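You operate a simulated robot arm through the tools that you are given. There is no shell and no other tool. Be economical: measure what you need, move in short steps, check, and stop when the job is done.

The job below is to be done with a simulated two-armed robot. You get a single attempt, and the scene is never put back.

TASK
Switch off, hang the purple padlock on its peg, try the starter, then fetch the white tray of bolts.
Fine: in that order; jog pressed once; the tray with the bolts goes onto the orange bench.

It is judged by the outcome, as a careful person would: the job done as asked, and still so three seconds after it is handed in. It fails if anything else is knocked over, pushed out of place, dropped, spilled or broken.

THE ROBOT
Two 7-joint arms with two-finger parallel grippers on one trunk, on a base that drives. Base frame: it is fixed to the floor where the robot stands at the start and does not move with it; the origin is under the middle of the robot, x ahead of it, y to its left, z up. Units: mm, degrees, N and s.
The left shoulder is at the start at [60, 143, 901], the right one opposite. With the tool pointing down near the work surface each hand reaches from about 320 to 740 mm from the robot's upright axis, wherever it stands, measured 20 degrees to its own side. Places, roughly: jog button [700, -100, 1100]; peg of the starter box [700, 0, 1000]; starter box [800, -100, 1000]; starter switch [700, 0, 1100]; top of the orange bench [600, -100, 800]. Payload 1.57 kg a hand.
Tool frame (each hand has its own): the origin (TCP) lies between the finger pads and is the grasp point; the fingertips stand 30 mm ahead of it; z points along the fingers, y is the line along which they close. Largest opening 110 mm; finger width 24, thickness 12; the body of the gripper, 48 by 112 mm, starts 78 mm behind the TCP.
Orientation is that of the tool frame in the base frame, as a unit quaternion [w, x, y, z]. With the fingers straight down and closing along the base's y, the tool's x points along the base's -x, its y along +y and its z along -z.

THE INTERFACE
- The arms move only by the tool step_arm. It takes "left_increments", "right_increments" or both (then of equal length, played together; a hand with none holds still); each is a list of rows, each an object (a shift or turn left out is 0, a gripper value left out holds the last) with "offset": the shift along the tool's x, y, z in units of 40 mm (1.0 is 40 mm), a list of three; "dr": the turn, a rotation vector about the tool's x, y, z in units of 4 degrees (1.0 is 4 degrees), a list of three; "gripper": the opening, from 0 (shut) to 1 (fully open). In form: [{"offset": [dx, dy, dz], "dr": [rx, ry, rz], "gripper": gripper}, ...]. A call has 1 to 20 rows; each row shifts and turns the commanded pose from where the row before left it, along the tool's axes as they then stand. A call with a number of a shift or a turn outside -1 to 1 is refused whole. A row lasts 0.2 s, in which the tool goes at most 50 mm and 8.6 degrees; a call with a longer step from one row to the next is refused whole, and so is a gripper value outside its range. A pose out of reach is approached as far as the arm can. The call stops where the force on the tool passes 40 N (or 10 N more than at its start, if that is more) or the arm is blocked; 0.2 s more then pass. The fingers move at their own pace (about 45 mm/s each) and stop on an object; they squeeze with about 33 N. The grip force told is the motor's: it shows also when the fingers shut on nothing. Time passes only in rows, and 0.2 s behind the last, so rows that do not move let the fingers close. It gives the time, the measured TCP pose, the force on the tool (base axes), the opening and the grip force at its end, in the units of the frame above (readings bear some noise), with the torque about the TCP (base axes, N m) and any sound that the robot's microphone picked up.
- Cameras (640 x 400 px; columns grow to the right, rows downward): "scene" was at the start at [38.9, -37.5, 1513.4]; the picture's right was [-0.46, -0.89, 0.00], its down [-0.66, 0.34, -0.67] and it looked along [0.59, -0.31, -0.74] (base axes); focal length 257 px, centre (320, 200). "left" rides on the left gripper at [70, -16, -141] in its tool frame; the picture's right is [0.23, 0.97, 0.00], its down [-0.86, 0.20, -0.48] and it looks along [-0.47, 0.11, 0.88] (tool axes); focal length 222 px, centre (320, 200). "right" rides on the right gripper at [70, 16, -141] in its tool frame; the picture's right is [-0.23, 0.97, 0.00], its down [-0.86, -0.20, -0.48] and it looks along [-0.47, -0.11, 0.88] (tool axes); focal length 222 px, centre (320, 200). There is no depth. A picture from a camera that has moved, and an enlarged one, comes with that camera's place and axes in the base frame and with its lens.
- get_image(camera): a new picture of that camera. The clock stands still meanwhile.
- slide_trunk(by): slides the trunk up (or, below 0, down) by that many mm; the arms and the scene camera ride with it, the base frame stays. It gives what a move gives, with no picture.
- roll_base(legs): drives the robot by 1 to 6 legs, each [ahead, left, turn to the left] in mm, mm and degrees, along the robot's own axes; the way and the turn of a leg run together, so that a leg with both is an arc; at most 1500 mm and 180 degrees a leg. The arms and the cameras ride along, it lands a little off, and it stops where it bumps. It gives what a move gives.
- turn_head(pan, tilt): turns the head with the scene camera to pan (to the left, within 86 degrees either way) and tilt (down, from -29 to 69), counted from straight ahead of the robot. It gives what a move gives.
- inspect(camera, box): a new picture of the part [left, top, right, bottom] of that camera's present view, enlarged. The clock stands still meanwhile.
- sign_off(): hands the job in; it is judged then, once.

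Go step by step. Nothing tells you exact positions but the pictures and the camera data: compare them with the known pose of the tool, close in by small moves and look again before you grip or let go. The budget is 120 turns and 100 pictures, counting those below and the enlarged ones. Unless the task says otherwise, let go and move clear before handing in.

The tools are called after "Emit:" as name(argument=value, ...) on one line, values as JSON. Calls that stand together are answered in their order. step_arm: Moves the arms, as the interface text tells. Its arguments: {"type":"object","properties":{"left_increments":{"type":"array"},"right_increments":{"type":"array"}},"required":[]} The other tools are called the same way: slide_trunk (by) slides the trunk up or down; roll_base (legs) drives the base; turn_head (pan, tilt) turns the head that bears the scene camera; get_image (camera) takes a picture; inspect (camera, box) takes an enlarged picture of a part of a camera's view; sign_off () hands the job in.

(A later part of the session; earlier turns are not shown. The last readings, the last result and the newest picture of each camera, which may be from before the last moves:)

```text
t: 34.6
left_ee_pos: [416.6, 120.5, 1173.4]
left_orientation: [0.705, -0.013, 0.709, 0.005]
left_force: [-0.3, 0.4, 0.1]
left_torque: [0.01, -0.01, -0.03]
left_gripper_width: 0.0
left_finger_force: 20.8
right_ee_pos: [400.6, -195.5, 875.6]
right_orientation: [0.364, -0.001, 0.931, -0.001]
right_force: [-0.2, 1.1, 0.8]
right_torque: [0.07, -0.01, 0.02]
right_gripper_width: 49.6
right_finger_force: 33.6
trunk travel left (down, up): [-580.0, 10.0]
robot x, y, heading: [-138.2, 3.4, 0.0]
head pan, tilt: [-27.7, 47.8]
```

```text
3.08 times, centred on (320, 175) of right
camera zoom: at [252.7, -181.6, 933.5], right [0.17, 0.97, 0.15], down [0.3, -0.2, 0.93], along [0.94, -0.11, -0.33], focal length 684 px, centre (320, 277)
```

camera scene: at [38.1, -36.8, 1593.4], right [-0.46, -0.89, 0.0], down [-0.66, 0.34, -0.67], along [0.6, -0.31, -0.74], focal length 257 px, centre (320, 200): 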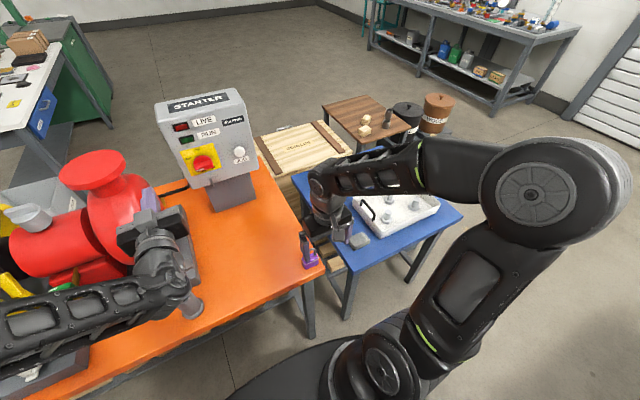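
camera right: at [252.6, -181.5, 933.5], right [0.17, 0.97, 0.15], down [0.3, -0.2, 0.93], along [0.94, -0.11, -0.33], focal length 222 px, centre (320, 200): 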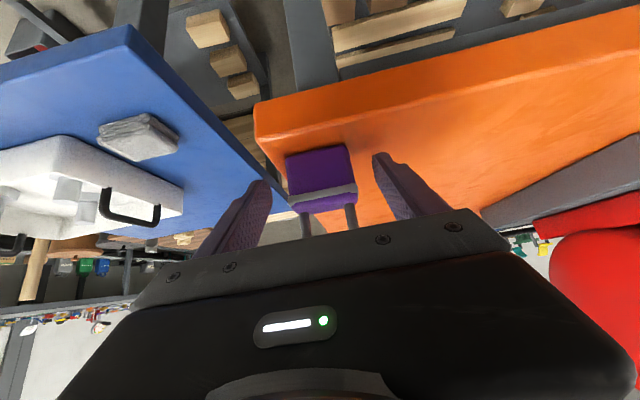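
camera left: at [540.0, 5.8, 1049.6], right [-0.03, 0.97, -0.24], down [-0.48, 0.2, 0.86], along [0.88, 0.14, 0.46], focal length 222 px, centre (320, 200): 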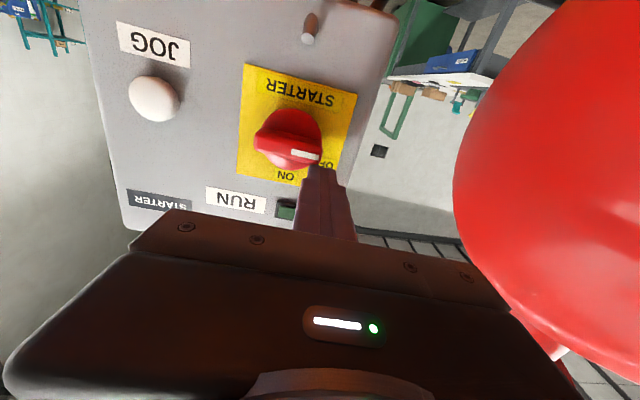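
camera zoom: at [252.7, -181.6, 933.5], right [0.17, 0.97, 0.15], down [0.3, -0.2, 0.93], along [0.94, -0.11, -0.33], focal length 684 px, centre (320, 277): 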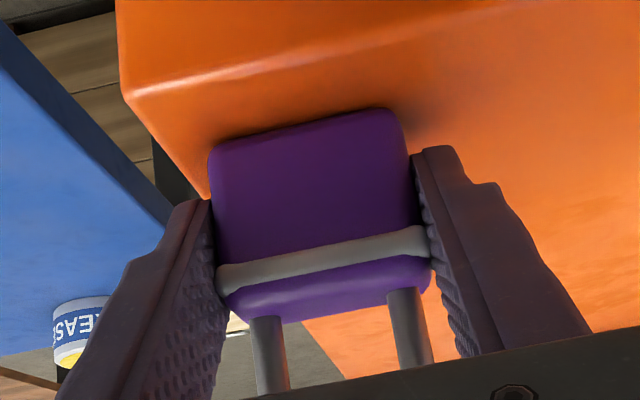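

Gripped at 49.6 mm. Lifting straight up and checking.

Emit:
step_arm(right_increments=[{"offset": [-0.34, 0, -0.37]}, {"offset": [-0.51, 0, -0.55]}, {"offset": [-0.51, 0, -0.55]}, {"offset": [-0.51, 0, -0.55]}, {}])

Emit:
get_image(camera="right")

Emit:
get_image(camera="scene")

```text
t: 35.8
left_ee_pos: [415.6, 120.2, 1173.1]
left_orientation: [0.705, -0.013, 0.709, 0.005]
left_force: [0.0, 0.4, 0.3]
left_torque: [0.02, -0.03, 0.02]
left_gripper_width: 0.0
left_finger_force: 20.8
right_ee_pos: [400.1, -195.5, 986.9]
right_orientation: [0.365, -0.001, 0.931, -0.001]
right_force: [-0.1, -1.1, -1.9]
right_torque: [-0.02, 0.0, 0.0]
right_gripper_width: 49.4
right_finger_force: 32.7
trunk travel left (down, up): [-580.0, 10.0]
robot x, y, heading: [-141.9, -5.7, 0.2]
head pan, tilt: [-27.7, 47.8]
```

```text
65 pictures are left
camera right: at [252.5, -181.2, 1044.1], right [0.17, 0.97, 0.15], down [0.3, -0.2, 0.93], along [0.94, -0.11, -0.33], focal length 222 px, centre (320, 200)
```

right: 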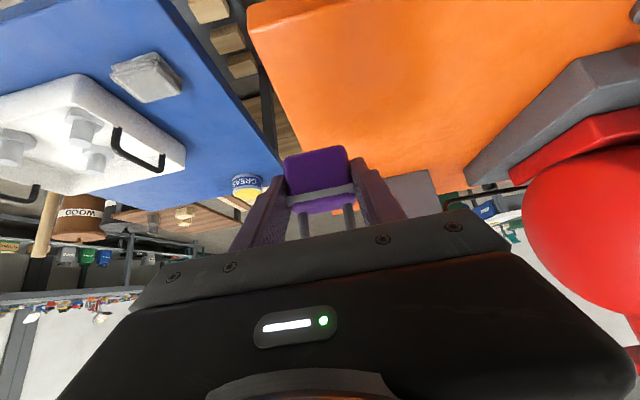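

```text
64 pictures are left
camera scene: at [-100.4, -37.8, 1593.4], right [-0.46, -0.89, 0.0], down [-0.66, 0.34, -0.67], along [0.6, -0.31, -0.74], focal length 257 px, centre (320, 200)
```

scene: 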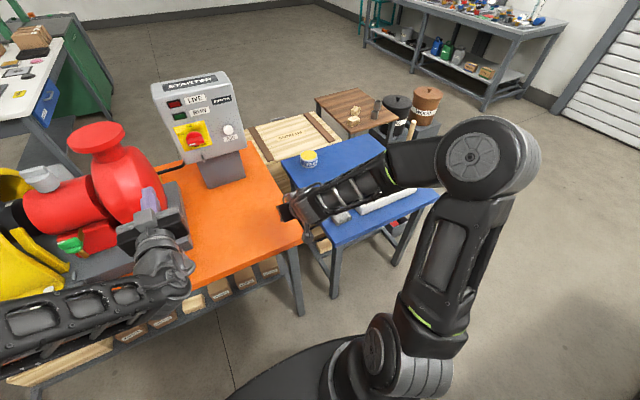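

Padlock is held. I'll drive forward again to where the box is comfortably in reach, then bring the padlock in front of the peg.

Emit:
roll_base(legs=[[130, 0, 0]])

Emit:
step_arm(right_increments=[{"offset": [-0.3, 0.7, -0.3]}, {"offset": [0, 1, 0]}, {"offset": [0, 1, 0]}, {"offset": [0, 1, 0]}, {"offset": [0, 1, 0]}, {}])

Emit:
get_image(camera="right")

Emit:
get_image(camera="scene")

```text
t: 37.1
left_ee_pos: [547.5, 120.9, 1171.8]
left_orientation: [0.705, -0.012, 0.709, 0.005]
left_force: [1.0, -0.2, 0.0]
left_torque: [0.01, 0.05, -0.04]
left_gripper_width: 0.0
left_finger_force: 21.4
right_ee_pos: [529.5, -195.3, 986.5]
right_orientation: [0.363, 0.0, 0.932, -0.001]
right_force: [0.8, 1.0, -3.0]
right_torque: [-0.02, 0.02, -0.02]
right_gripper_width: 49.6
right_finger_force: 33.4
trunk travel left (down, up): [-580.0, 10.0]
robot x, y, heading: [-11.1, 4.0, -0.1]
head pan, tilt: [-27.7, 47.8]
```

```text
t: 38.5
left_ee_pos: [546.4, 120.5, 1173.2]
left_orientation: [0.705, -0.012, 0.709, 0.004]
left_force: [0.3, 1.2, -0.2]
left_torque: [0.0, 0.0, 0.02]
left_gripper_width: 0.0
left_finger_force: 21.4
right_ee_pos: [528.5, -6.8, 1003.5]
right_orientation: [0.365, 0.0, 0.931, -0.001]
right_force: [-0.1, -0.6, -1.8]
right_torque: [-0.02, 0.01, -0.01]
right_gripper_width: 49.3
right_finger_force: 33.1
trunk travel left (down, up): [-580.0, 10.0]
robot x, y, heading: [-8.7, -2.5, 0.3]
head pan, tilt: [-27.7, 47.8]
```

```text
63 pictures are left
camera right: at [381.8, 7.6, 1059.9], right [0.17, 0.97, 0.15], down [0.3, -0.2, 0.93], along [0.94, -0.11, -0.33], focal length 222 px, centre (320, 200)
```

right: 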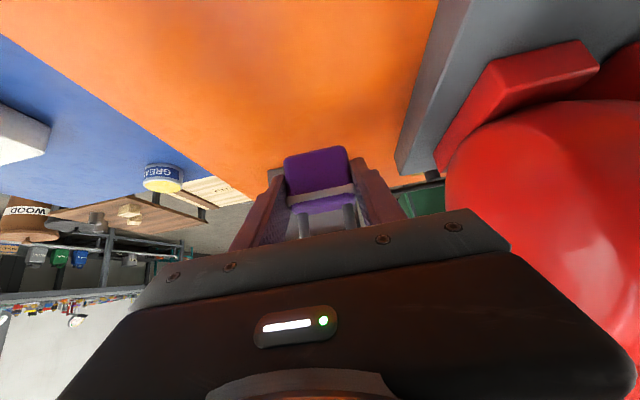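

```text
62 pictures are left
camera scene: at [28.8, -37.9, 1593.4], right [-0.46, -0.89, 0.0], down [-0.66, 0.34, -0.67], along [0.6, -0.31, -0.74], focal length 257 px, centre (320, 200)
```

scene: 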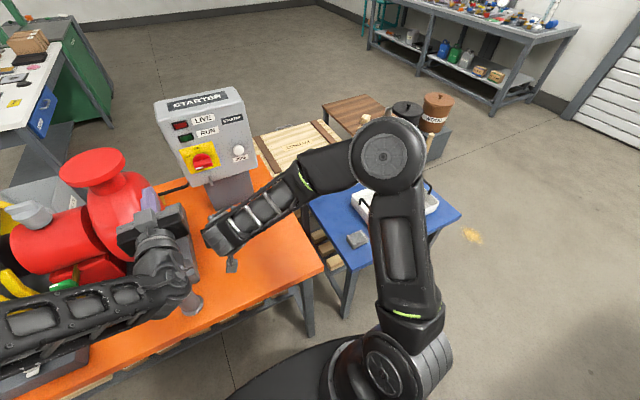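

Now advancing toward the peg, stopping with the shackle still short of its tip, and I'll view it from the left hand's camera and the scene camera.

Emit:
step_arm(right_increments=[{"offset": [-0.55, 0.1, 0.51]}, {"offset": [-0.55, 0, 0.51]}, {"offset": [-0.55, 0, 0.51]}, {"offset": [-0.55, 0, 0.51]}, {}])

Emit:
get_image(camera="left")

Emit:
inspect(camera="scene", box=[150, 120, 290, 220])

```text
t: 39.7
left_ee_pos: [545.2, 119.5, 1173.7]
left_orientation: [0.705, -0.013, 0.709, 0.005]
left_force: [-0.4, 0.0, 0.6]
left_torque: [0.01, 0.01, -0.01]
left_gripper_width: 0.0
left_finger_force: 21.1
right_ee_pos: [651.0, -3.6, 1002.8]
right_orientation: [0.363, -0.002, 0.932, 0.0]
right_force: [0.2, -0.6, -1.6]
right_torque: [0.05, 0.04, 0.05]
right_gripper_width: 49.8
right_finger_force: 33.0
trunk travel left (down, up): [-580.0, 10.0]
robot x, y, heading: [-14.0, -0.5, -0.0]
head pan, tilt: [-27.7, 47.8]
```

```text
61 pictures are left
camera left: at [404.5, 100.5, 1103.4], right [-0.03, 0.97, -0.24], down [-0.48, 0.2, 0.86], along [0.88, 0.14, 0.46], focal length 222 px, centre (320, 200)
```

left: 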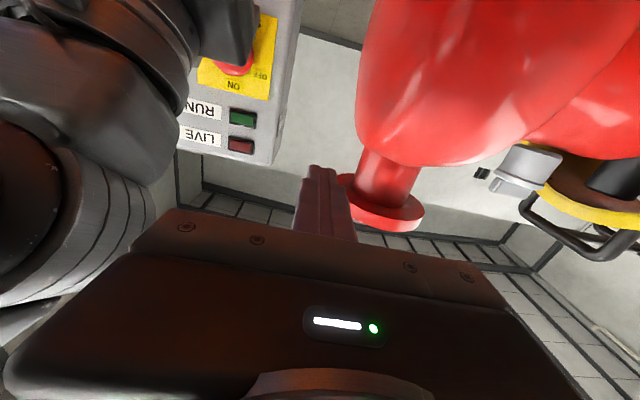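

```text
4.00 times, centred on (220, 170) of scene
camera zoom: at [28.7, -37.2, 1593.4], right [-0.46, -0.89, 0.0], down [-0.66, 0.34, -0.67], along [0.6, -0.31, -0.74], focal length 1028 px, centre (720, 320)
```

zoom: 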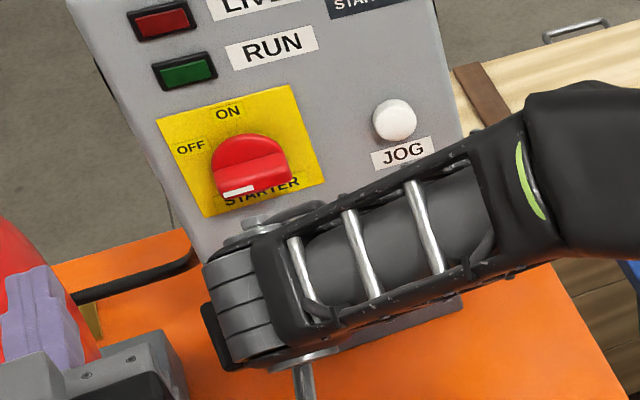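

Emit:
inspect(camera="right", box=[220, 110, 420, 240])

```text
3.08 times, centred on (320, 175) of right
camera zoom: at [503.5, 11.9, 1060.3], right [0.17, 0.97, 0.15], down [0.3, -0.2, 0.93], along [0.94, -0.11, -0.33], focal length 684 px, centre (320, 277)
```

zoom: 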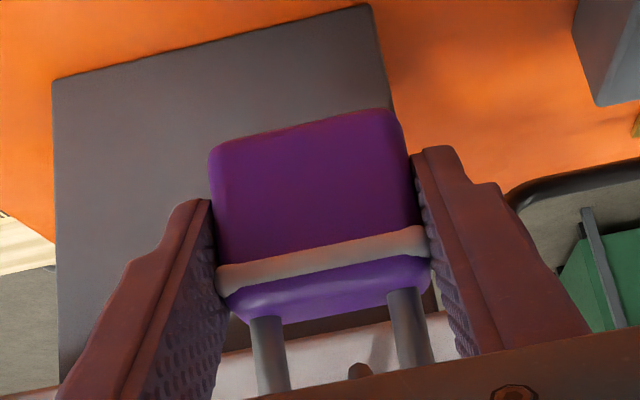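

The peg shows between the shackle legs, right where calculated (tip ≈ (696, -4, 1030)). Advancing 55 mm in small steps so the shackle passes over it.

Emit:
step_arm(right_increments=[{"offset": [-0.25, 0, 0.23]}, {"offset": [-0.25, 0, 0.23]}, {"offset": [-0.17, 0, 0.155]}, {"offset": [-0.17, 0, 0.155]}, {"offset": [-0.17, 0, 0.155]}, {}])

Emit:
inspect(camera="right", box=[220, 110, 420, 240])

```text
t: 41.1
left_ee_pos: [545.2, 119.6, 1173.6]
left_orientation: [0.705, -0.013, 0.709, 0.005]
left_force: [0.4, -0.4, -0.1]
left_torque: [0.0, 0.06, 0.01]
left_gripper_width: 0.0
left_finger_force: 21.4
right_ee_pos: [704.9, -3.4, 1002.9]
right_orientation: [0.364, -0.002, 0.931, -0.001]
right_force: [-0.1, 0.3, -1.1]
right_torque: [0.0, 0.06, 0.04]
right_gripper_width: 49.5
right_finger_force: 33.1
trunk travel left (down, up): [-580.0, 10.0]
robot x, y, heading: [-8.4, 1.7, 0.0]
head pan, tilt: [-27.7, 47.8]
```

```text
3.08 times, centred on (320, 175) of right
camera zoom: at [557.7, 10.9, 1060.5], right [0.17, 0.97, 0.15], down [0.3, -0.2, 0.93], along [0.94, -0.11, -0.33], focal length 684 px, centre (320, 277)
```

zoom: 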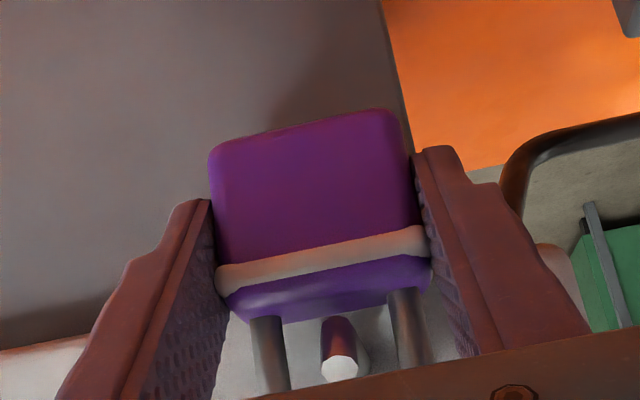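

The peg is through the loop. I'll lower slowly until the shackle rests on it.

Emit:
step_arm(right_increments=[{"offset": [0.068, 0, 0.073]}, {"offset": [0.068, 0, 0.073]}, {"offset": [0.051, 0, 0.055]}, {"offset": [0.051, 0, 0.055]}, {}])

Emit:
inspect(camera="right", box=[220, 110, 420, 240])

```text
t: 42.3
left_ee_pos: [546.5, 119.7, 1174.2]
left_orientation: [0.705, -0.012, 0.709, 0.006]
left_force: [-0.5, 0.5, -0.4]
left_torque: [0.03, -0.02, -0.01]
left_gripper_width: 0.0
left_finger_force: 20.9
right_ee_pos: [705.3, -3.9, 990.8]
right_orientation: [0.364, -0.002, 0.931, 0.0]
right_force: [-0.5, -1.0, -0.7]
right_torque: [0.02, 0.0, -0.02]
right_gripper_width: 49.8
right_finger_force: 32.9
trunk travel left (down, up): [-580.0, 10.0]
robot x, y, heading: [-8.9, -2.6, 0.2]
head pan, tilt: [-27.7, 47.8]
```

```text
3.08 times, centred on (320, 175) of right
camera zoom: at [557.3, 11.3, 1046.5], right [0.17, 0.97, 0.15], down [0.3, -0.2, 0.93], along [0.94, -0.11, -0.33], focal length 684 px, centre (320, 277)
```

zoom: 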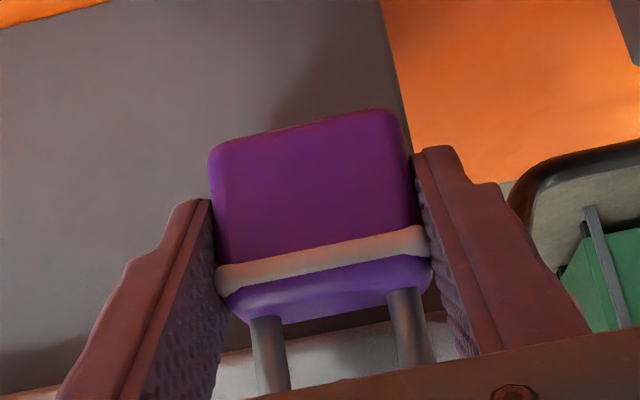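

Emit:
step_arm(right_increments=[{"offset": [0.034, 0, 0.037]}, {"offset": [0.034, 0, 0.037]}, {"offset": [0.034, 0, 0.037]}, {}])

```text
t: 43.3
left_ee_pos: [546.9, 120.0, 1172.7]
left_orientation: [0.705, -0.013, 0.709, 0.005]
left_force: [0.6, -0.1, 1.3]
left_torque: [-0.02, 0.02, -0.02]
left_gripper_width: 0.1
left_finger_force: 21.1
right_ee_pos: [705.4, -3.9, 984.4]
right_orientation: [0.364, 0.0, 0.931, -0.001]
right_force: [-0.7, 0.7, -1.1]
right_torque: [0.01, 0.03, 0.0]
right_gripper_width: 49.6
right_finger_force: 32.8
trunk travel left (down, up): [-580.0, 10.0]
robot x, y, heading: [-11.2, 1.5, 0.3]
head pan, tilt: [-27.7, 47.8]
```

Emit:
step_arm(right_increments=[{"offset": [0.034, 0, 0.037]}, {"offset": [0.034, 0, 0.037]}, {}])

```text
t: 44.1
left_ee_pos: [546.9, 120.6, 1173.6]
left_orientation: [0.705, -0.011, 0.709, 0.005]
left_force: [0.0, -0.1, 0.3]
left_torque: [-0.01, -0.01, 0.0]
left_gripper_width: 0.0
left_finger_force: 21.7
right_ee_pos: [705.9, -3.2, 979.1]
right_orientation: [0.364, 0.0, 0.931, -0.001]
right_force: [0.2, 0.2, -1.6]
right_torque: [0.0, 0.02, 0.0]
right_gripper_width: 49.7
right_finger_force: 32.2
trunk travel left (down, up): [-580.0, 10.0]
robot x, y, heading: [-10.4, 1.2, 0.0]
head pan, tilt: [-27.7, 47.8]
```

Emit:
step_arm(right_increments=[{"offset": [0.034, 0, 0.037]}, {"offset": [0.034, 0, 0.037]}, {"offset": [0.034, 0, 0.037]}, {}])

Emit:
get_image(camera="right")

```text
t: 45.1
left_ee_pos: [544.5, 119.4, 1174.4]
left_orientation: [0.705, -0.013, 0.709, 0.005]
left_force: [0.1, -0.3, -0.5]
left_torque: [-0.02, -0.01, -0.01]
left_gripper_width: 0.0
left_finger_force: 20.8
right_ee_pos: [705.8, -3.2, 977.9]
right_orientation: [0.369, 0.0, 0.929, 0.0]
right_force: [3.0, -2.2, 28.0]
right_torque: [0.05, -0.15, 0.02]
right_gripper_width: 49.8
right_finger_force: 33.5
trunk travel left (down, up): [-580.0, 10.0]
robot x, y, heading: [-9.2, -0.6, 0.1]
head pan, tilt: [-27.7, 47.8]
```

```text
56 pictures are left
camera right: at [557.1, 11.4, 1033.8], right [0.17, 0.97, 0.15], down [0.3, -0.2, 0.93], along [0.94, -0.11, -0.32], focal length 222 px, centre (320, 200)
```

right: 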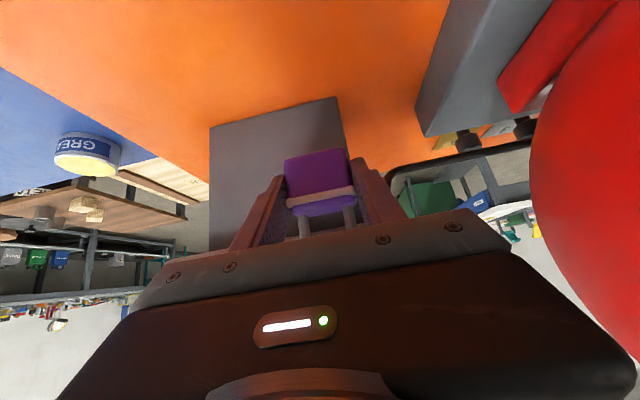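

Contact: the shackle rests on the peg. I'll ease up, open the fingers and back straight out.

Emit:
step_arm(right_increments=[{"offset": [-0.068, 0, -0.073]}, {}, {"gripper": 0.2}, {"gripper": 0.55}, {"gripper": 0.75}, {}, {}, {}])

Emit:
inspect(camera="right", box=[220, 110, 420, 240])

```text
t: 46.9
left_ee_pos: [545.6, 119.4, 1172.7]
left_orientation: [0.705, -0.013, 0.709, 0.005]
left_force: [0.2, 0.1, -0.8]
left_torque: [0.05, -0.02, -0.01]
left_gripper_width: 0.1
left_finger_force: 21.5
right_ee_pos: [704.6, -3.5, 976.5]
right_orientation: [0.364, 0.0, 0.931, -0.001]
right_force: [0.1, 0.6, 0.3]
right_torque: [0.0, 0.0, -0.02]
right_gripper_width: 82.6
right_finger_force: 0.0
trunk travel left (down, up): [-580.0, 10.0]
robot x, y, heading: [-11.1, 2.0, 0.0]
head pan, tilt: [-27.7, 47.8]
```

```text
3.08 times, centred on (320, 175) of right
camera zoom: at [557.5, 11.6, 1034.3], right [0.17, 0.97, 0.15], down [0.3, -0.2, 0.93], along [0.94, -0.11, -0.33], focal length 684 px, centre (320, 277)
```

zoom: 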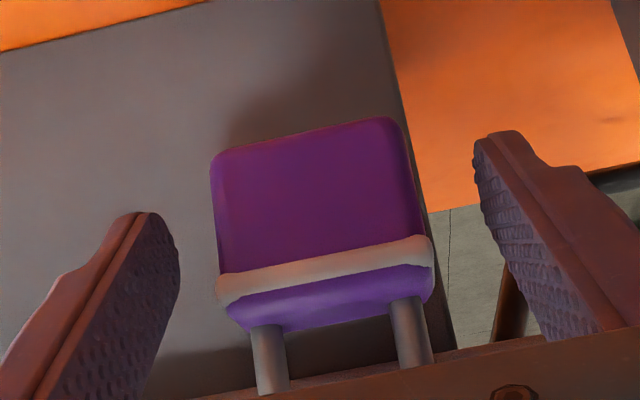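

The padlock hangs free between open fingers. Backing straight away from the panel.

Emit:
step_arm(right_increments=[{"offset": [-0.18, 0, 0.17]}, {"offset": [0.37, 0, -0.34]}, {"offset": [0.55, 0, -0.51]}, {"offset": [0.55, 0, -0.51]}, {"offset": [0.55, 0, -0.51]}, {"offset": [0.55, 0, -0.51]}])

Emit:
get_image(camera="right")

Emit:
inspect(camera="scene", box=[150, 90, 290, 220])

```text
t: 48.3
left_ee_pos: [545.9, 120.8, 1174.1]
left_orientation: [0.705, -0.012, 0.709, 0.005]
left_force: [-0.6, -0.7, -1.2]
left_torque: [0.0, -0.02, -0.01]
left_gripper_width: 0.0
left_finger_force: 21.1
right_ee_pos: [572.8, -4.0, 977.9]
right_orientation: [0.364, 0.0, 0.932, -0.001]
right_force: [-0.7, 0.8, -0.1]
right_torque: [0.0, 0.01, 0.01]
right_gripper_width: 82.7
right_finger_force: 0.1
trunk travel left (down, up): [-580.0, 10.0]
robot x, y, heading: [-6.8, -1.0, 0.3]
head pan, tilt: [-27.7, 47.8]
```

```text
54 pictures are left
camera right: at [425.1, 11.0, 1034.5], right [0.17, 0.97, 0.15], down [0.3, -0.2, 0.93], along [0.94, -0.11, -0.33], focal length 222 px, centre (320, 200)
```

right: 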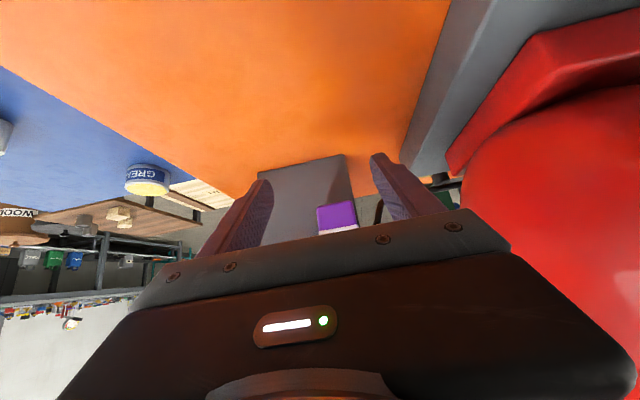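

```text
3.08 times, centred on (220, 155) of scene
camera zoom: at [28.1, -37.3, 1593.4], right [-0.46, -0.89, 0.0], down [-0.66, 0.34, -0.67], along [0.6, -0.31, -0.74], focal length 791 px, centre (628, 338)
```

zoom: 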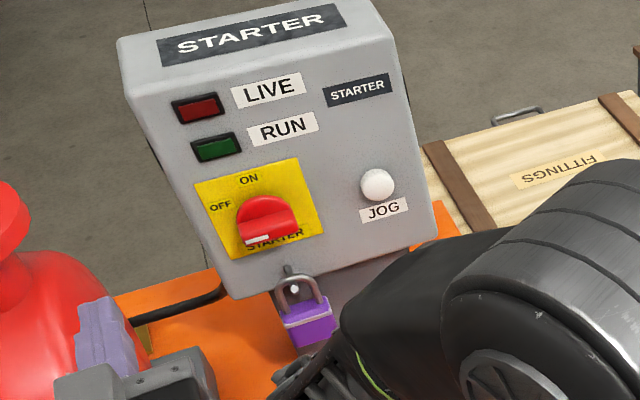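

The padlock hangs properly on the peg, knob at OFF, LIVE dark. Next I'll close the right hand, level it and bring it in front of the JOG button at about (728, -113, 1094).

Emit:
step_arm(right_increments=[{"offset": [-0.49, -0.68, -0.53], "gripper": 0}, {"offset": [-0.49, -0.68, -0.53]}, {"offset": [-0.49, -0.68, -0.53]}, {"offset": [-0.49, -0.68, -0.53]}, {"offset": [0, 0, 0.1], "dr": [0, -1, 0]}, {"offset": [0, 0, 0.1], "dr": [0, -1, 0]}, {"offset": [0, 0, 0.1], "dr": [0, -1, 0]}, {"offset": [0, 0, 0.1], "dr": [0, -1, 0]}, {"offset": [0, 0, 0.1], "dr": [0, -1, 0]}, {"offset": [0, 0, 0.1], "dr": [0, -1, 0]}, {"offset": [0, 0, 0.1], "dr": [0, -1, 0]}, {"offset": [0, 0, 0.1], "dr": [0, -1, 0]}, {"offset": [0, 0, 0.1], "dr": [0, -1, 0]}, {"offset": [0, 0, 0.1], "dr": [0, -1, 0]}, {"offset": [0, 0, 0.1], "dr": [0, -1, 0]}, {"offset": [0, 0, 0.1], "dr": [0, -0.75, 0]}, {}])

Emit:
get_image(camera="right")

Emit:
inspect(camera="scene", box=[150, 80, 310, 220])

```text
t: 51.9
left_ee_pos: [545.9, 120.2, 1173.6]
left_orientation: [0.705, -0.012, 0.709, 0.005]
left_force: [-0.6, -0.2, -0.4]
left_torque: [0.0, -0.02, 0.0]
left_gripper_width: 0.1
left_finger_force: 21.1
right_ee_pos: [614.4, -110.5, 1064.8]
right_orientation: [0.706, 0.001, 0.708, -0.003]
right_force: [-0.4, 0.0, -0.1]
right_torque: [0.02, 0.02, 0.04]
right_gripper_width: 0.2
right_finger_force: 21.0
right hand out of reach, approached as far as the arm can: row 15
trunk travel left (down, up): [-580.0, 10.0]
robot x, y, heading: [-13.1, 2.4, 0.2]
head pan, tilt: [-27.7, 47.8]
```

```text
52 pictures are left
camera right: at [471.9, -95.2, 995.5], right [0.01, 0.97, 0.22], down [-0.48, -0.19, 0.86], along [0.88, -0.11, 0.46], focal length 222 px, centre (320, 200)
```

right: 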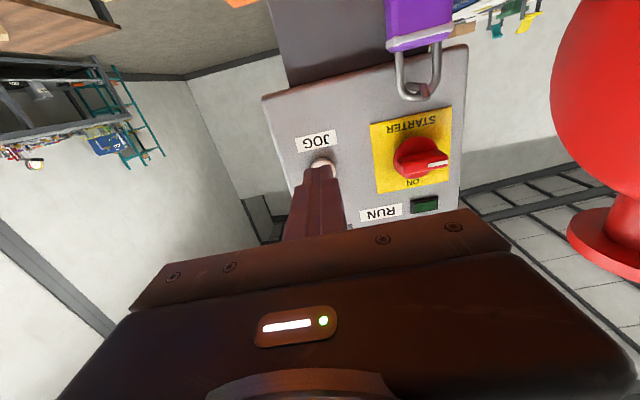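

```text
2.86 times, centred on (230, 150) of scene
camera zoom: at [28.4, -37.3, 1593.5], right [-0.46, -0.89, 0.0], down [-0.66, 0.34, -0.67], along [0.6, -0.31, -0.74], focal length 734 px, centre (577, 343)
```

zoom: 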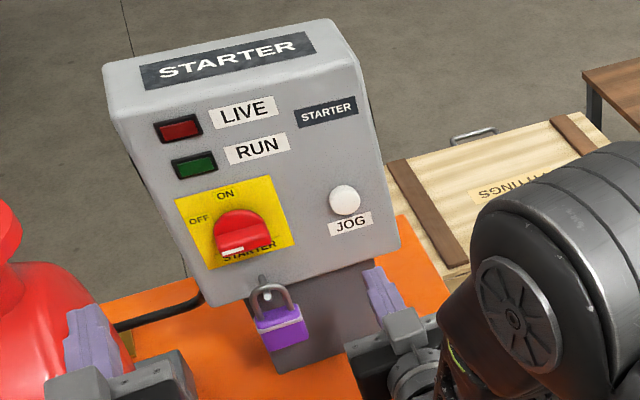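

Clear view. I'll raise to button height and go to just short of the button.

Emit:
step_arm(right_increments=[{"offset": [-0.73, -0.05, 0]}, {"offset": [0, 0, 0.7]}, {"offset": [0, 0, 0.6]}, {}])

Emit:
get_image(camera="right")

Emit:
inspect(camera="scene", box=[200, 110, 300, 200])

```text
t: 52.9
left_ee_pos: [545.8, 120.3, 1173.7]
left_orientation: [0.705, -0.013, 0.709, 0.006]
left_force: [0.9, -0.1, 0.4]
left_torque: [0.03, 0.0, 0.03]
left_gripper_width: 0.0
left_finger_force: 21.1
right_ee_pos: [664.9, -109.7, 1094.2]
right_orientation: [0.705, 0.002, 0.709, -0.004]
right_force: [-0.6, -0.5, 0.2]
right_torque: [0.01, 0.0, 0.01]
right_gripper_width: 0.0
right_finger_force: 21.4
right hand out of reach, approached as far as the arm can: row 3
trunk travel left (down, up): [-580.0, 10.0]
robot x, y, heading: [-9.0, 0.7, 0.2]
head pan, tilt: [-27.7, 47.8]
```

```text
50 pictures are left
camera right: at [523.4, -93.4, 1025.1], right [0.01, 0.97, 0.22], down [-0.47, -0.19, 0.86], along [0.88, -0.11, 0.46], focal length 222 px, centre (320, 200)
```

right: 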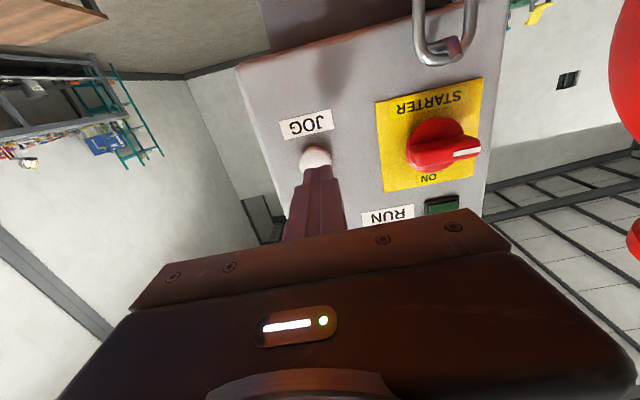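

```text
4.44 times, centred on (250, 155) of scene
camera zoom: at [29.0, -37.2, 1593.4], right [-0.46, -0.89, 0.0], down [-0.66, 0.34, -0.67], along [0.6, -0.31, -0.74], focal length 1142 px, centre (631, 400)
```

zoom: 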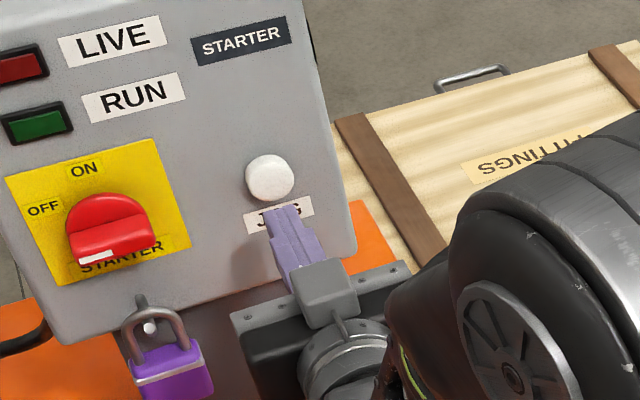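

Emit:
step_arm(right_increments=[{"offset": [0, -0.08, 0.25]}, {"offset": [0, 0, 0.25]}, {}])

Emit:
inspect(camera="scene", box=[200, 110, 300, 200])

```text
t: 53.7
left_ee_pos: [545.4, 120.7, 1173.9]
left_orientation: [0.705, -0.012, 0.709, 0.005]
left_force: [0.0, 0.2, 0.0]
left_torque: [-0.01, -0.02, -0.02]
left_gripper_width: 0.0
left_finger_force: 21.3
right_ee_pos: [684.6, -107.9, 1093.6]
right_orientation: [0.705, 0.001, 0.709, -0.004]
right_force: [0.2, -0.2, -0.1]
right_torque: [0.0, -0.01, -0.01]
right_gripper_width: 0.1
right_finger_force: 21.6
right hand out of reach, approached as far as the arm can: row 1
trunk travel left (down, up): [-580.0, 10.0]
robot x, y, heading: [-9.8, 0.7, 0.2]
head pan, tilt: [-27.7, 47.8]
```

```text
4.44 times, centred on (250, 155) of scene
camera zoom: at [28.8, -37.2, 1593.4], right [-0.46, -0.89, 0.0], down [-0.66, 0.34, -0.67], along [0.6, -0.31, -0.74], focal length 1142 px, centre (631, 400)
```

zoom: 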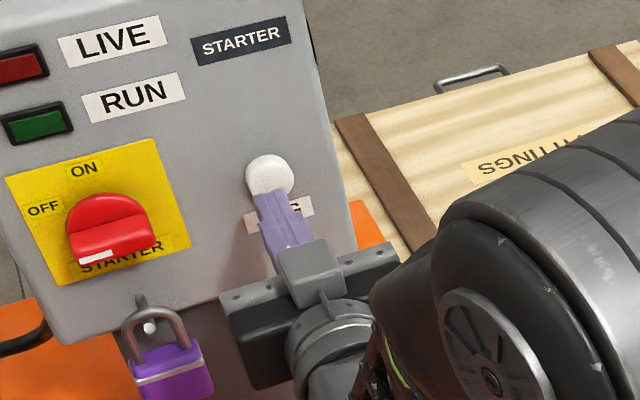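

Emit:
step_arm(right_increments=[{"offset": [0, -0.1, 0.05]}, {"offset": [0, 0, 0.1]}, {"offset": [0, 0, 0.1]}, {}])

Emit:
inspect(camera="scene", box=[200, 110, 300, 200])

```text
t: 54.7
left_ee_pos: [544.9, 120.0, 1174.6]
left_orientation: [0.705, -0.013, 0.709, 0.005]
left_force: [-0.7, -0.5, 0.0]
left_torque: [0.0, 0.0, -0.01]
left_gripper_width: 0.1
left_finger_force: 21.0
right_ee_pos: [695.8, -106.6, 1095.1]
right_orientation: [0.705, 0.003, 0.709, -0.005]
right_force: [0.1, -0.5, 0.2]
right_torque: [0.0, -0.02, 0.0]
right_gripper_width: 0.0
right_finger_force: 21.8
right hand out of reach, approached as far as the arm can: row 1
trunk travel left (down, up): [-580.0, 10.0]
robot x, y, heading: [-7.6, 0.1, 0.1]
head pan, tilt: [-27.7, 47.8]
```

```text
4.44 times, centred on (250, 155) of scene
camera zoom: at [28.8, -37.1, 1593.4], right [-0.46, -0.89, 0.0], down [-0.66, 0.34, -0.67], along [0.6, -0.31, -0.74], focal length 1142 px, centre (631, 400)
```

zoom: 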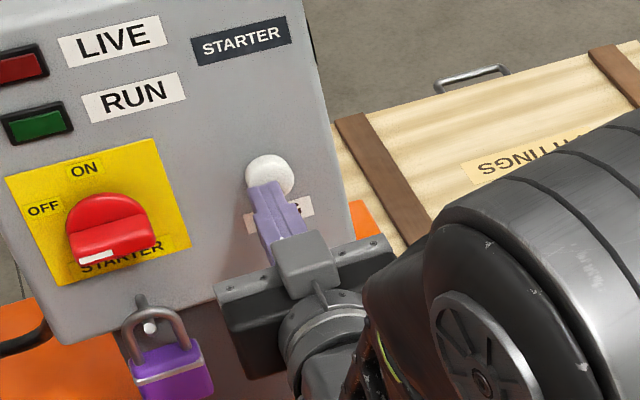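

Emit:
step_arm(right_increments=[{"offset": [0, -0.02, 0.05]}, {"offset": [0, 0, 0.05]}, {"offset": [0, 0, 0.05]}, {"offset": [0, 0, 0.05]}, {}])

```text
t: 55.9
left_ee_pos: [545.8, 120.7, 1173.4]
left_orientation: [0.705, -0.013, 0.709, 0.005]
left_force: [-0.6, -0.6, -0.2]
left_torque: [0.02, -0.04, 0.01]
left_gripper_width: 0.0
left_finger_force: 21.6
right_ee_pos: [702.9, -107.2, 1095.5]
right_orientation: [0.705, 0.002, 0.709, -0.005]
right_force: [0.1, 0.4, 1.0]
right_torque: [0.02, 0.01, -0.01]
right_gripper_width: 0.0
right_finger_force: 21.2
trunk travel left (down, up): [-580.0, 10.0]
robot x, y, heading: [-7.7, -2.8, -0.2]
head pan, tilt: [-27.7, 47.8]
```

Emit:
step_arm(right_increments=[{"offset": [0, 0, 0.05]}, {"offset": [0, 0, 0.05]}, {"offset": [0, 0, 0.05]}, {"offset": [0, 0, 0.05]}, {}])

Emit:
inspect(camera="scene", box=[150, 90, 300, 200])

```text
t: 57.1
left_ee_pos: [545.3, 120.1, 1174.0]
left_orientation: [0.706, -0.013, 0.708, 0.006]
left_force: [-0.4, -0.5, -1.0]
left_torque: [-0.03, 0.03, -0.01]
left_gripper_width: 0.1
left_finger_force: 21.2
right_ee_pos: [707.4, -105.8, 1093.6]
right_orientation: [0.704, 0.003, 0.71, -0.005]
right_force: [-16.4, -2.6, -4.6]
right_torque: [0.01, 0.1, -0.1]
right_gripper_width: 0.2
right_finger_force: 21.4
trunk travel left (down, up): [-580.0, 10.0]
robot x, y, heading: [-10.0, 1.5, 0.3]
head pan, tilt: [-27.7, 47.8]
heard: click
```

```text
3.64 times, centred on (225, 145) of scene
camera zoom: at [26.4, -37.6, 1593.4], right [-0.46, -0.89, 0.0], down [-0.66, 0.34, -0.67], along [0.6, -0.31, -0.74], focal length 934 px, centre (666, 400)
```

zoom: 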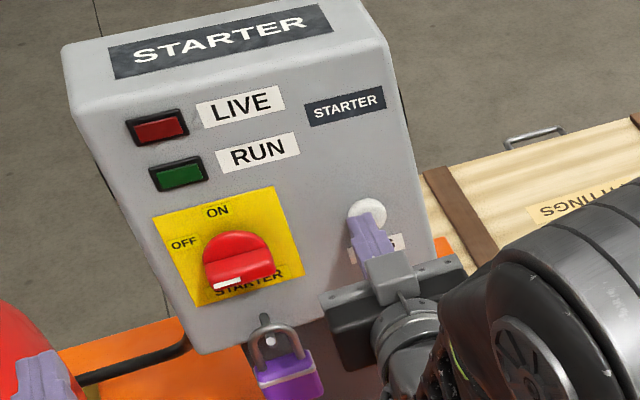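

A click was heard: JOG pressed once and RUN stays dark, so the starter is dead. I'll retract both hands clear and look at the tray.

Emit:
step_arm(right_increments=[{"offset": [0, 0, -0.5]}, {"offset": [0, 0, -1]}, {"offset": [0, 0, -1]}, {"offset": [0, -0.9, 0]}, {"offset": [0, -0.9, 0]}], left_increments=[{}, {}, {"offset": [0, 0, -0.2]}, {}, {}])

Emit:
get_image(camera="scene")

```text
t: 58.3
left_ee_pos: [538.2, 119.8, 1174.1]
left_orientation: [0.705, -0.012, 0.709, 0.006]
left_force: [-0.3, 0.2, 0.8]
left_torque: [0.01, 0.01, 0.04]
left_gripper_width: 0.1
left_finger_force: 21.5
right_ee_pos: [600.8, -128.3, 1103.2]
right_orientation: [0.704, 0.007, 0.71, -0.01]
right_force: [0.0, -0.7, 0.1]
right_torque: [-0.02, 0.03, 0.01]
right_gripper_width: 0.0
right_finger_force: 21.4
right hand out of reach, approached as far as the arm can: row 4, 5
trunk travel left (down, up): [-580.0, 10.0]
robot x, y, heading: [-11.9, -0.2, -0.0]
head pan, tilt: [-27.7, 47.8]
```

```text
45 pictures are left
camera scene: at [28.2, -37.6, 1593.4], right [-0.46, -0.89, 0.0], down [-0.66, 0.34, -0.67], along [0.6, -0.31, -0.74], focal length 257 px, centre (320, 200)
```

scene: 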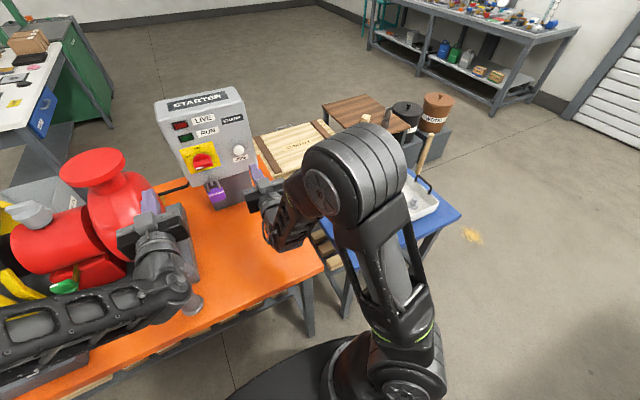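

Next comes the tray: its handles are about (519, -507, 810) and (540, -808, 805), so it can be lifted by both hands from a spot with the robot centred at y≈-655. First I'll back off and return both hands to pointing down.

Emit:
roll_base(legs=[[-190, 0, 0]])

Emit:
step_arm(left_increments=[{"offset": [0.9, 0, 0]}, {"offset": [0.9, 0, 0], "dr": [0, 0, 0.3]}, {"offset": [0.5, 0, 0], "dr": [0, 1, 0]}, {"offset": [0, 0, 0.3], "dr": [0, 1, 0]}, {"offset": [0, 0, 0.3], "dr": [0, 1, 0]}, {"offset": [0, 0, 0.3], "dr": [0, 1, 0]}, {"dr": [0, 1, 0]}, {"dr": [0, 1, 0]}, {"dr": [0, 1, 0]}, {"dr": [0, 1, 0]}, {"dr": [0, 1, 0]}, {"dr": [0, 1, 0]}, {"dr": [0, 1, 0]}, {"dr": [0, 1, 0]}, {"dr": [0, 1, 0]}, {"dr": [0, 1, 0]}, {"dr": [0, 1, 0]}, {"dr": [0, 1, 0]}, {"dr": [0, 1, 0]}, {"dr": [0, 1, 0]}], right_increments=[{"offset": [0.7, 0, 0]}, {"offset": [0.5, -0.4, 0]}, {"offset": [0, -0.5, 0], "dr": [0, 1, 0]}, {"offset": [0, -0.4, 0.3], "dr": [0, 1, 0]}, {"offset": [0, 0, 0.3], "dr": [0, 1, 0]}, {"offset": [0, 0, 0.3], "dr": [0, 1, 0]}, {"dr": [0, 1, 0]}, {"dr": [0, 1, 0]}, {"dr": [0, 1, 0]}, {"dr": [0, 1, 0]}, {"dr": [0, 1, 0]}, {"dr": [0, 1, 0]}, {"dr": [0, 1, 0]}, {"dr": [0, 1, 0]}, {"dr": [0, 1, 0]}, {"dr": [0, 1, 0]}, {"dr": [0, 1, 0]}, {"dr": [0, 1, 0]}, {"dr": [0, 1, 0]}, {"dr": [0, 1, 0]}])

Emit:
get_image(camera="scene")

```text
t: 59.8
left_ee_pos: [345.4, 119.3, 1172.6]
left_orientation: [0.705, -0.013, 0.709, 0.005]
left_force: [0.3, -0.9, -0.2]
left_torque: [0.0, 0.01, -0.02]
left_gripper_width: 0.0
left_finger_force: 21.2
right_ee_pos: [408.7, -128.6, 1105.3]
right_orientation: [0.705, 0.007, 0.709, -0.009]
right_force: [-0.7, -0.1, 0.1]
right_torque: [0.02, 0.01, 0.0]
right_gripper_width: 0.0
right_finger_force: 21.1
trunk travel left (down, up): [-580.0, 10.0]
robot x, y, heading: [-205.9, -1.6, 0.1]
head pan, tilt: [-27.7, 47.8]
```

```text
t: 64.0
left_ee_pos: [382.4, 119.9, 1076.5]
left_orientation: [0.152, -0.012, 0.988, 0.007]
left_force: [-0.3, -0.3, 0.6]
left_torque: [0.02, 0.04, -0.01]
left_gripper_width: 0.0
left_finger_force: 21.4
right_ee_pos: [440.1, -141.2, 1056.9]
right_orientation: [0.182, 0.015, 0.983, -0.01]
right_force: [0.9, -0.1, -0.4]
right_torque: [-0.02, 0.02, 0.0]
right_gripper_width: 0.0
right_finger_force: 21.8
right hand out of reach, approached as far as the arm can: row 2, 3, 4, 14
trunk travel left (down, up): [-580.0, 10.0]
robot x, y, heading: [-203.1, 2.8, 0.2]
head pan, tilt: [-27.7, 47.8]
```

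```text
44 pictures are left
camera scene: at [-163.1, -37.6, 1593.4], right [-0.46, -0.89, 0.0], down [-0.66, 0.34, -0.67], along [0.59, -0.31, -0.74], focal length 257 px, centre (320, 200)
```

scene: 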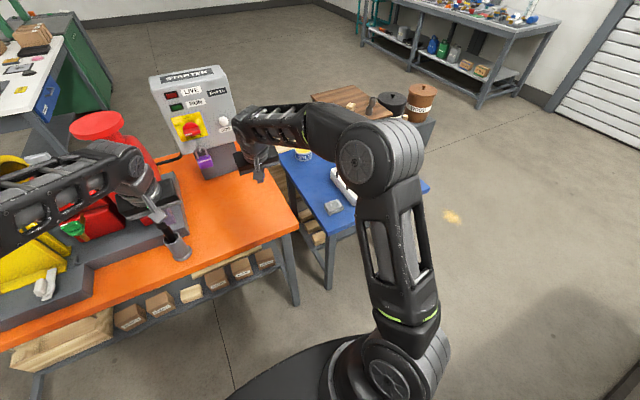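

Emit:
step_arm(left_increments=[{"dr": [0, 1, 0]}, {"dr": [0, 1, 0]}, {"dr": [0, 1, 0]}, {"dr": [0, 1, 0]}, {"dr": [0, 0.4, 0]}, {}], right_increments=[{"offset": [0.5, 0, 0], "dr": [0, 1, 0]}, {"offset": [0.5, 0, 0], "dr": [0, 1, 0]}, {"offset": [0.5, 0, 0], "dr": [0, 1, 0]}, {"dr": [0, 1, 0]}, {"dr": [0, 1, 0]}, {"dr": [0, 0.2, 0]}])

Emit:
turn_head(pan=-60, tilt=45)

Emit:
get_image(camera="scene")

```text
t: 65.4
left_ee_pos: [380.0, 118.0, 1075.9]
left_orientation: [0.0, -0.013, 1.0, 0.005]
left_force: [0.4, 0.2, -0.2]
left_torque: [-0.03, -0.01, -0.01]
left_gripper_width: 0.3
left_finger_force: 21.3
right_ee_pos: [381.9, -140.8, 1040.5]
right_orientation: [0.002, 0.018, 1.0, -0.008]
right_force: [-0.6, 0.1, 0.1]
right_torque: [-0.01, 0.0, -0.03]
right_gripper_width: 0.0
right_finger_force: 21.8
trunk travel left (down, up): [-580.0, 10.0]
robot x, y, heading: [-206.3, -3.8, 0.4]
head pan, tilt: [-27.7, 47.8]
```

```text
t: 66.4
left_ee_pos: [381.3, 119.4, 1076.6]
left_orientation: [0.0, -0.013, 1.0, 0.005]
left_force: [0.2, -0.4, 0.1]
left_torque: [-0.02, 0.02, -0.01]
left_gripper_width: 0.0
left_finger_force: 21.0
right_ee_pos: [382.1, -140.2, 1040.2]
right_orientation: [0.001, 0.017, 1.0, -0.007]
right_force: [0.4, 0.8, 0.1]
right_torque: [-0.02, 0.0, 0.03]
right_gripper_width: 0.0
right_finger_force: 21.6
trunk travel left (down, up): [-580.0, 10.0]
robot x, y, heading: [-204.5, -2.1, -0.1]
head pan, tilt: [-60.0, 45.0]
```

```text
43 pictures are left
camera scene: at [-193.0, -71.4, 1597.3], right [-0.86, -0.5, 0.0], down [-0.35, 0.61, -0.71], along [0.35, -0.61, -0.71], focal length 257 px, centre (320, 200)
```

scene: 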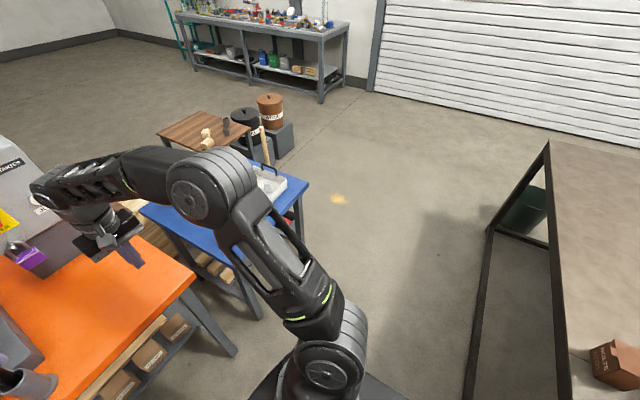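

The floor to the right is clear at this depth, but another bench stands behind at x≈-700, so no further back. I'll slide the robot right to stand in front of the tray.

Emit:
roll_base(legs=[[0, -655, 0]])

Emit:
turn_head(pan=0, tilt=50)

Emit:
get_image(camera="scene")

Emit:
get_image(camera="right")

Emit:
get_image(camera="left")

```text
t: 70.1
left_ee_pos: [378.8, -541.0, 1076.0]
left_orientation: [0.0, -0.009, 1.0, 0.005]
left_force: [-0.8, 0.4, 0.4]
left_torque: [0.02, 0.0, 0.01]
left_gripper_width: 0.1
left_finger_force: 20.9
right_ee_pos: [379.2, -801.6, 1040.9]
right_orientation: [0.001, 0.022, 1.0, -0.007]
right_force: [0.3, -0.7, 0.3]
right_torque: [0.01, 0.0, 0.02]
right_gripper_width: 0.1
right_finger_force: 21.7
trunk travel left (down, up): [-580.0, 10.0]
robot x, y, heading: [-205.7, -657.8, -0.6]
head pan, tilt: [-60.0, 45.0]
```

```text
t: 71.4
left_ee_pos: [379.6, -540.9, 1076.1]
left_orientation: [-0.001, -0.008, 1.0, 0.005]
left_force: [0.7, 0.7, -0.4]
left_torque: [0.0, -0.01, -0.01]
left_gripper_width: 0.1
left_finger_force: 21.2
right_ee_pos: [379.6, -801.4, 1040.5]
right_orientation: [0.002, 0.021, 1.0, -0.007]
right_force: [-0.4, -0.5, 0.6]
right_torque: [0.0, -0.01, -0.02]
right_gripper_width: 0.1
right_finger_force: 21.3
trunk travel left (down, up): [-580.0, 10.0]
robot x, y, heading: [-203.1, -658.1, -0.1]
head pan, tilt: [0.0, 50.0]
```

```text
42 pictures are left
camera scene: at [-158.1, -658.3, 1590.4], right [-0.01, -1.0, 0.0], down [-0.77, 0.0, -0.64], along [0.64, 0.0, -0.77], focal length 257 px, centre (320, 200)
```

scene: 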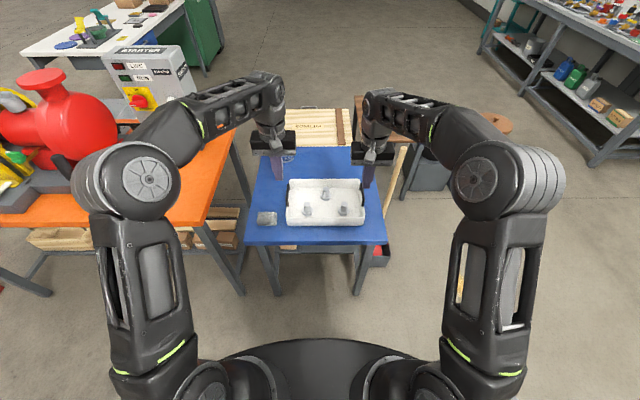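

```text
41 pictures are left
camera right: at [310.2, -781.2, 1181.8], right [0.27, 0.96, -0.01], down [0.84, -0.23, 0.48], along [0.46, -0.14, -0.87], focal length 222 px, centre (320, 200)
```

right: 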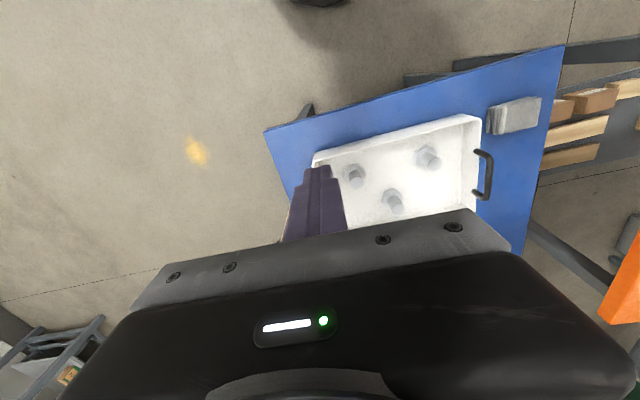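

```text
40 pictures are left
camera left: at [310.2, -559.3, 1216.1], right [-0.24, 0.97, 0.01], down [0.85, 0.21, 0.48], along [0.46, 0.13, -0.88], focal length 222 px, centre (320, 200)
```

left: 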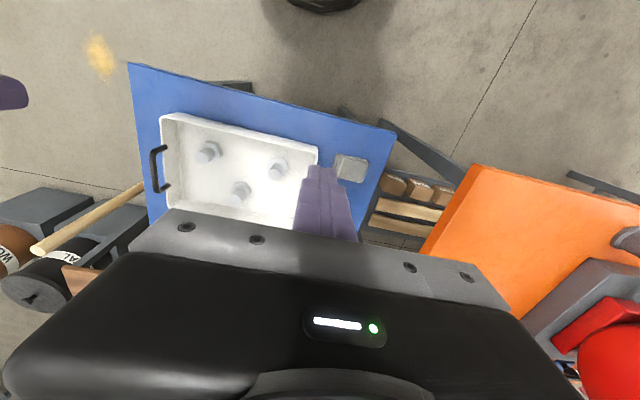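

Emit:
inspect(camera="scene", box=[240, 140, 390, 250])

Emit:
inspect(camera="right", box=[410, 80, 570, 220])

Emit:
inspect(camera="left", box=[100, 80, 260, 220])

```text
3.64 times, centred on (315, 195) of scene
camera zoom: at [-158.1, -658.3, 1590.4], right [-0.01, -1.0, 0.0], down [-0.77, 0.0, -0.64], along [0.64, 0.0, -0.77], focal length 934 px, centre (338, 218)
```

zoom: 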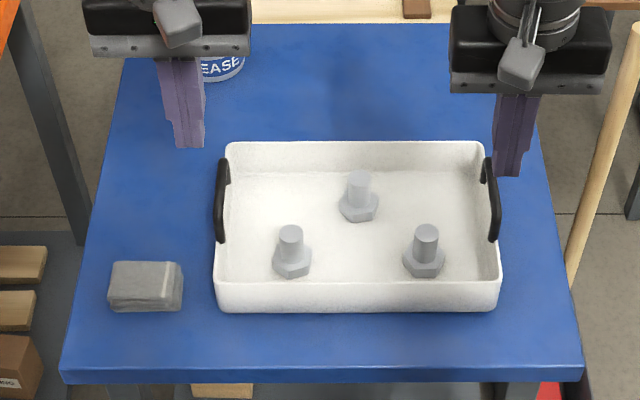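

```text
2.86 times, centred on (490, 150) of right
camera zoom: at [310.2, -781.2, 1181.8], right [0.27, 0.96, -0.01], down [0.84, -0.23, 0.48], along [0.46, -0.14, -0.87], focal length 635 px, centre (-166, 343)
```

zoom: 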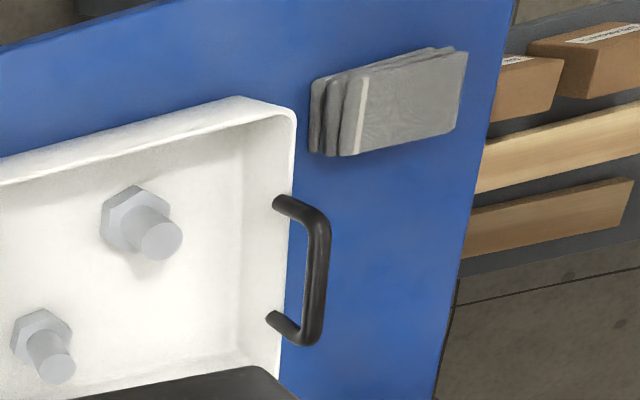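

```text
2.86 times, centred on (180, 150) of left
camera zoom: at [310.2, -559.3, 1216.1], right [-0.24, 0.97, 0.01], down [0.85, 0.21, 0.48], along [0.46, 0.13, -0.88], focal length 635 px, centre (720, 343)
```

zoom: 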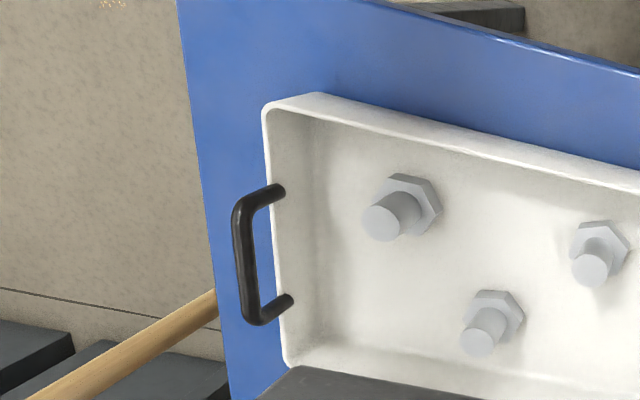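

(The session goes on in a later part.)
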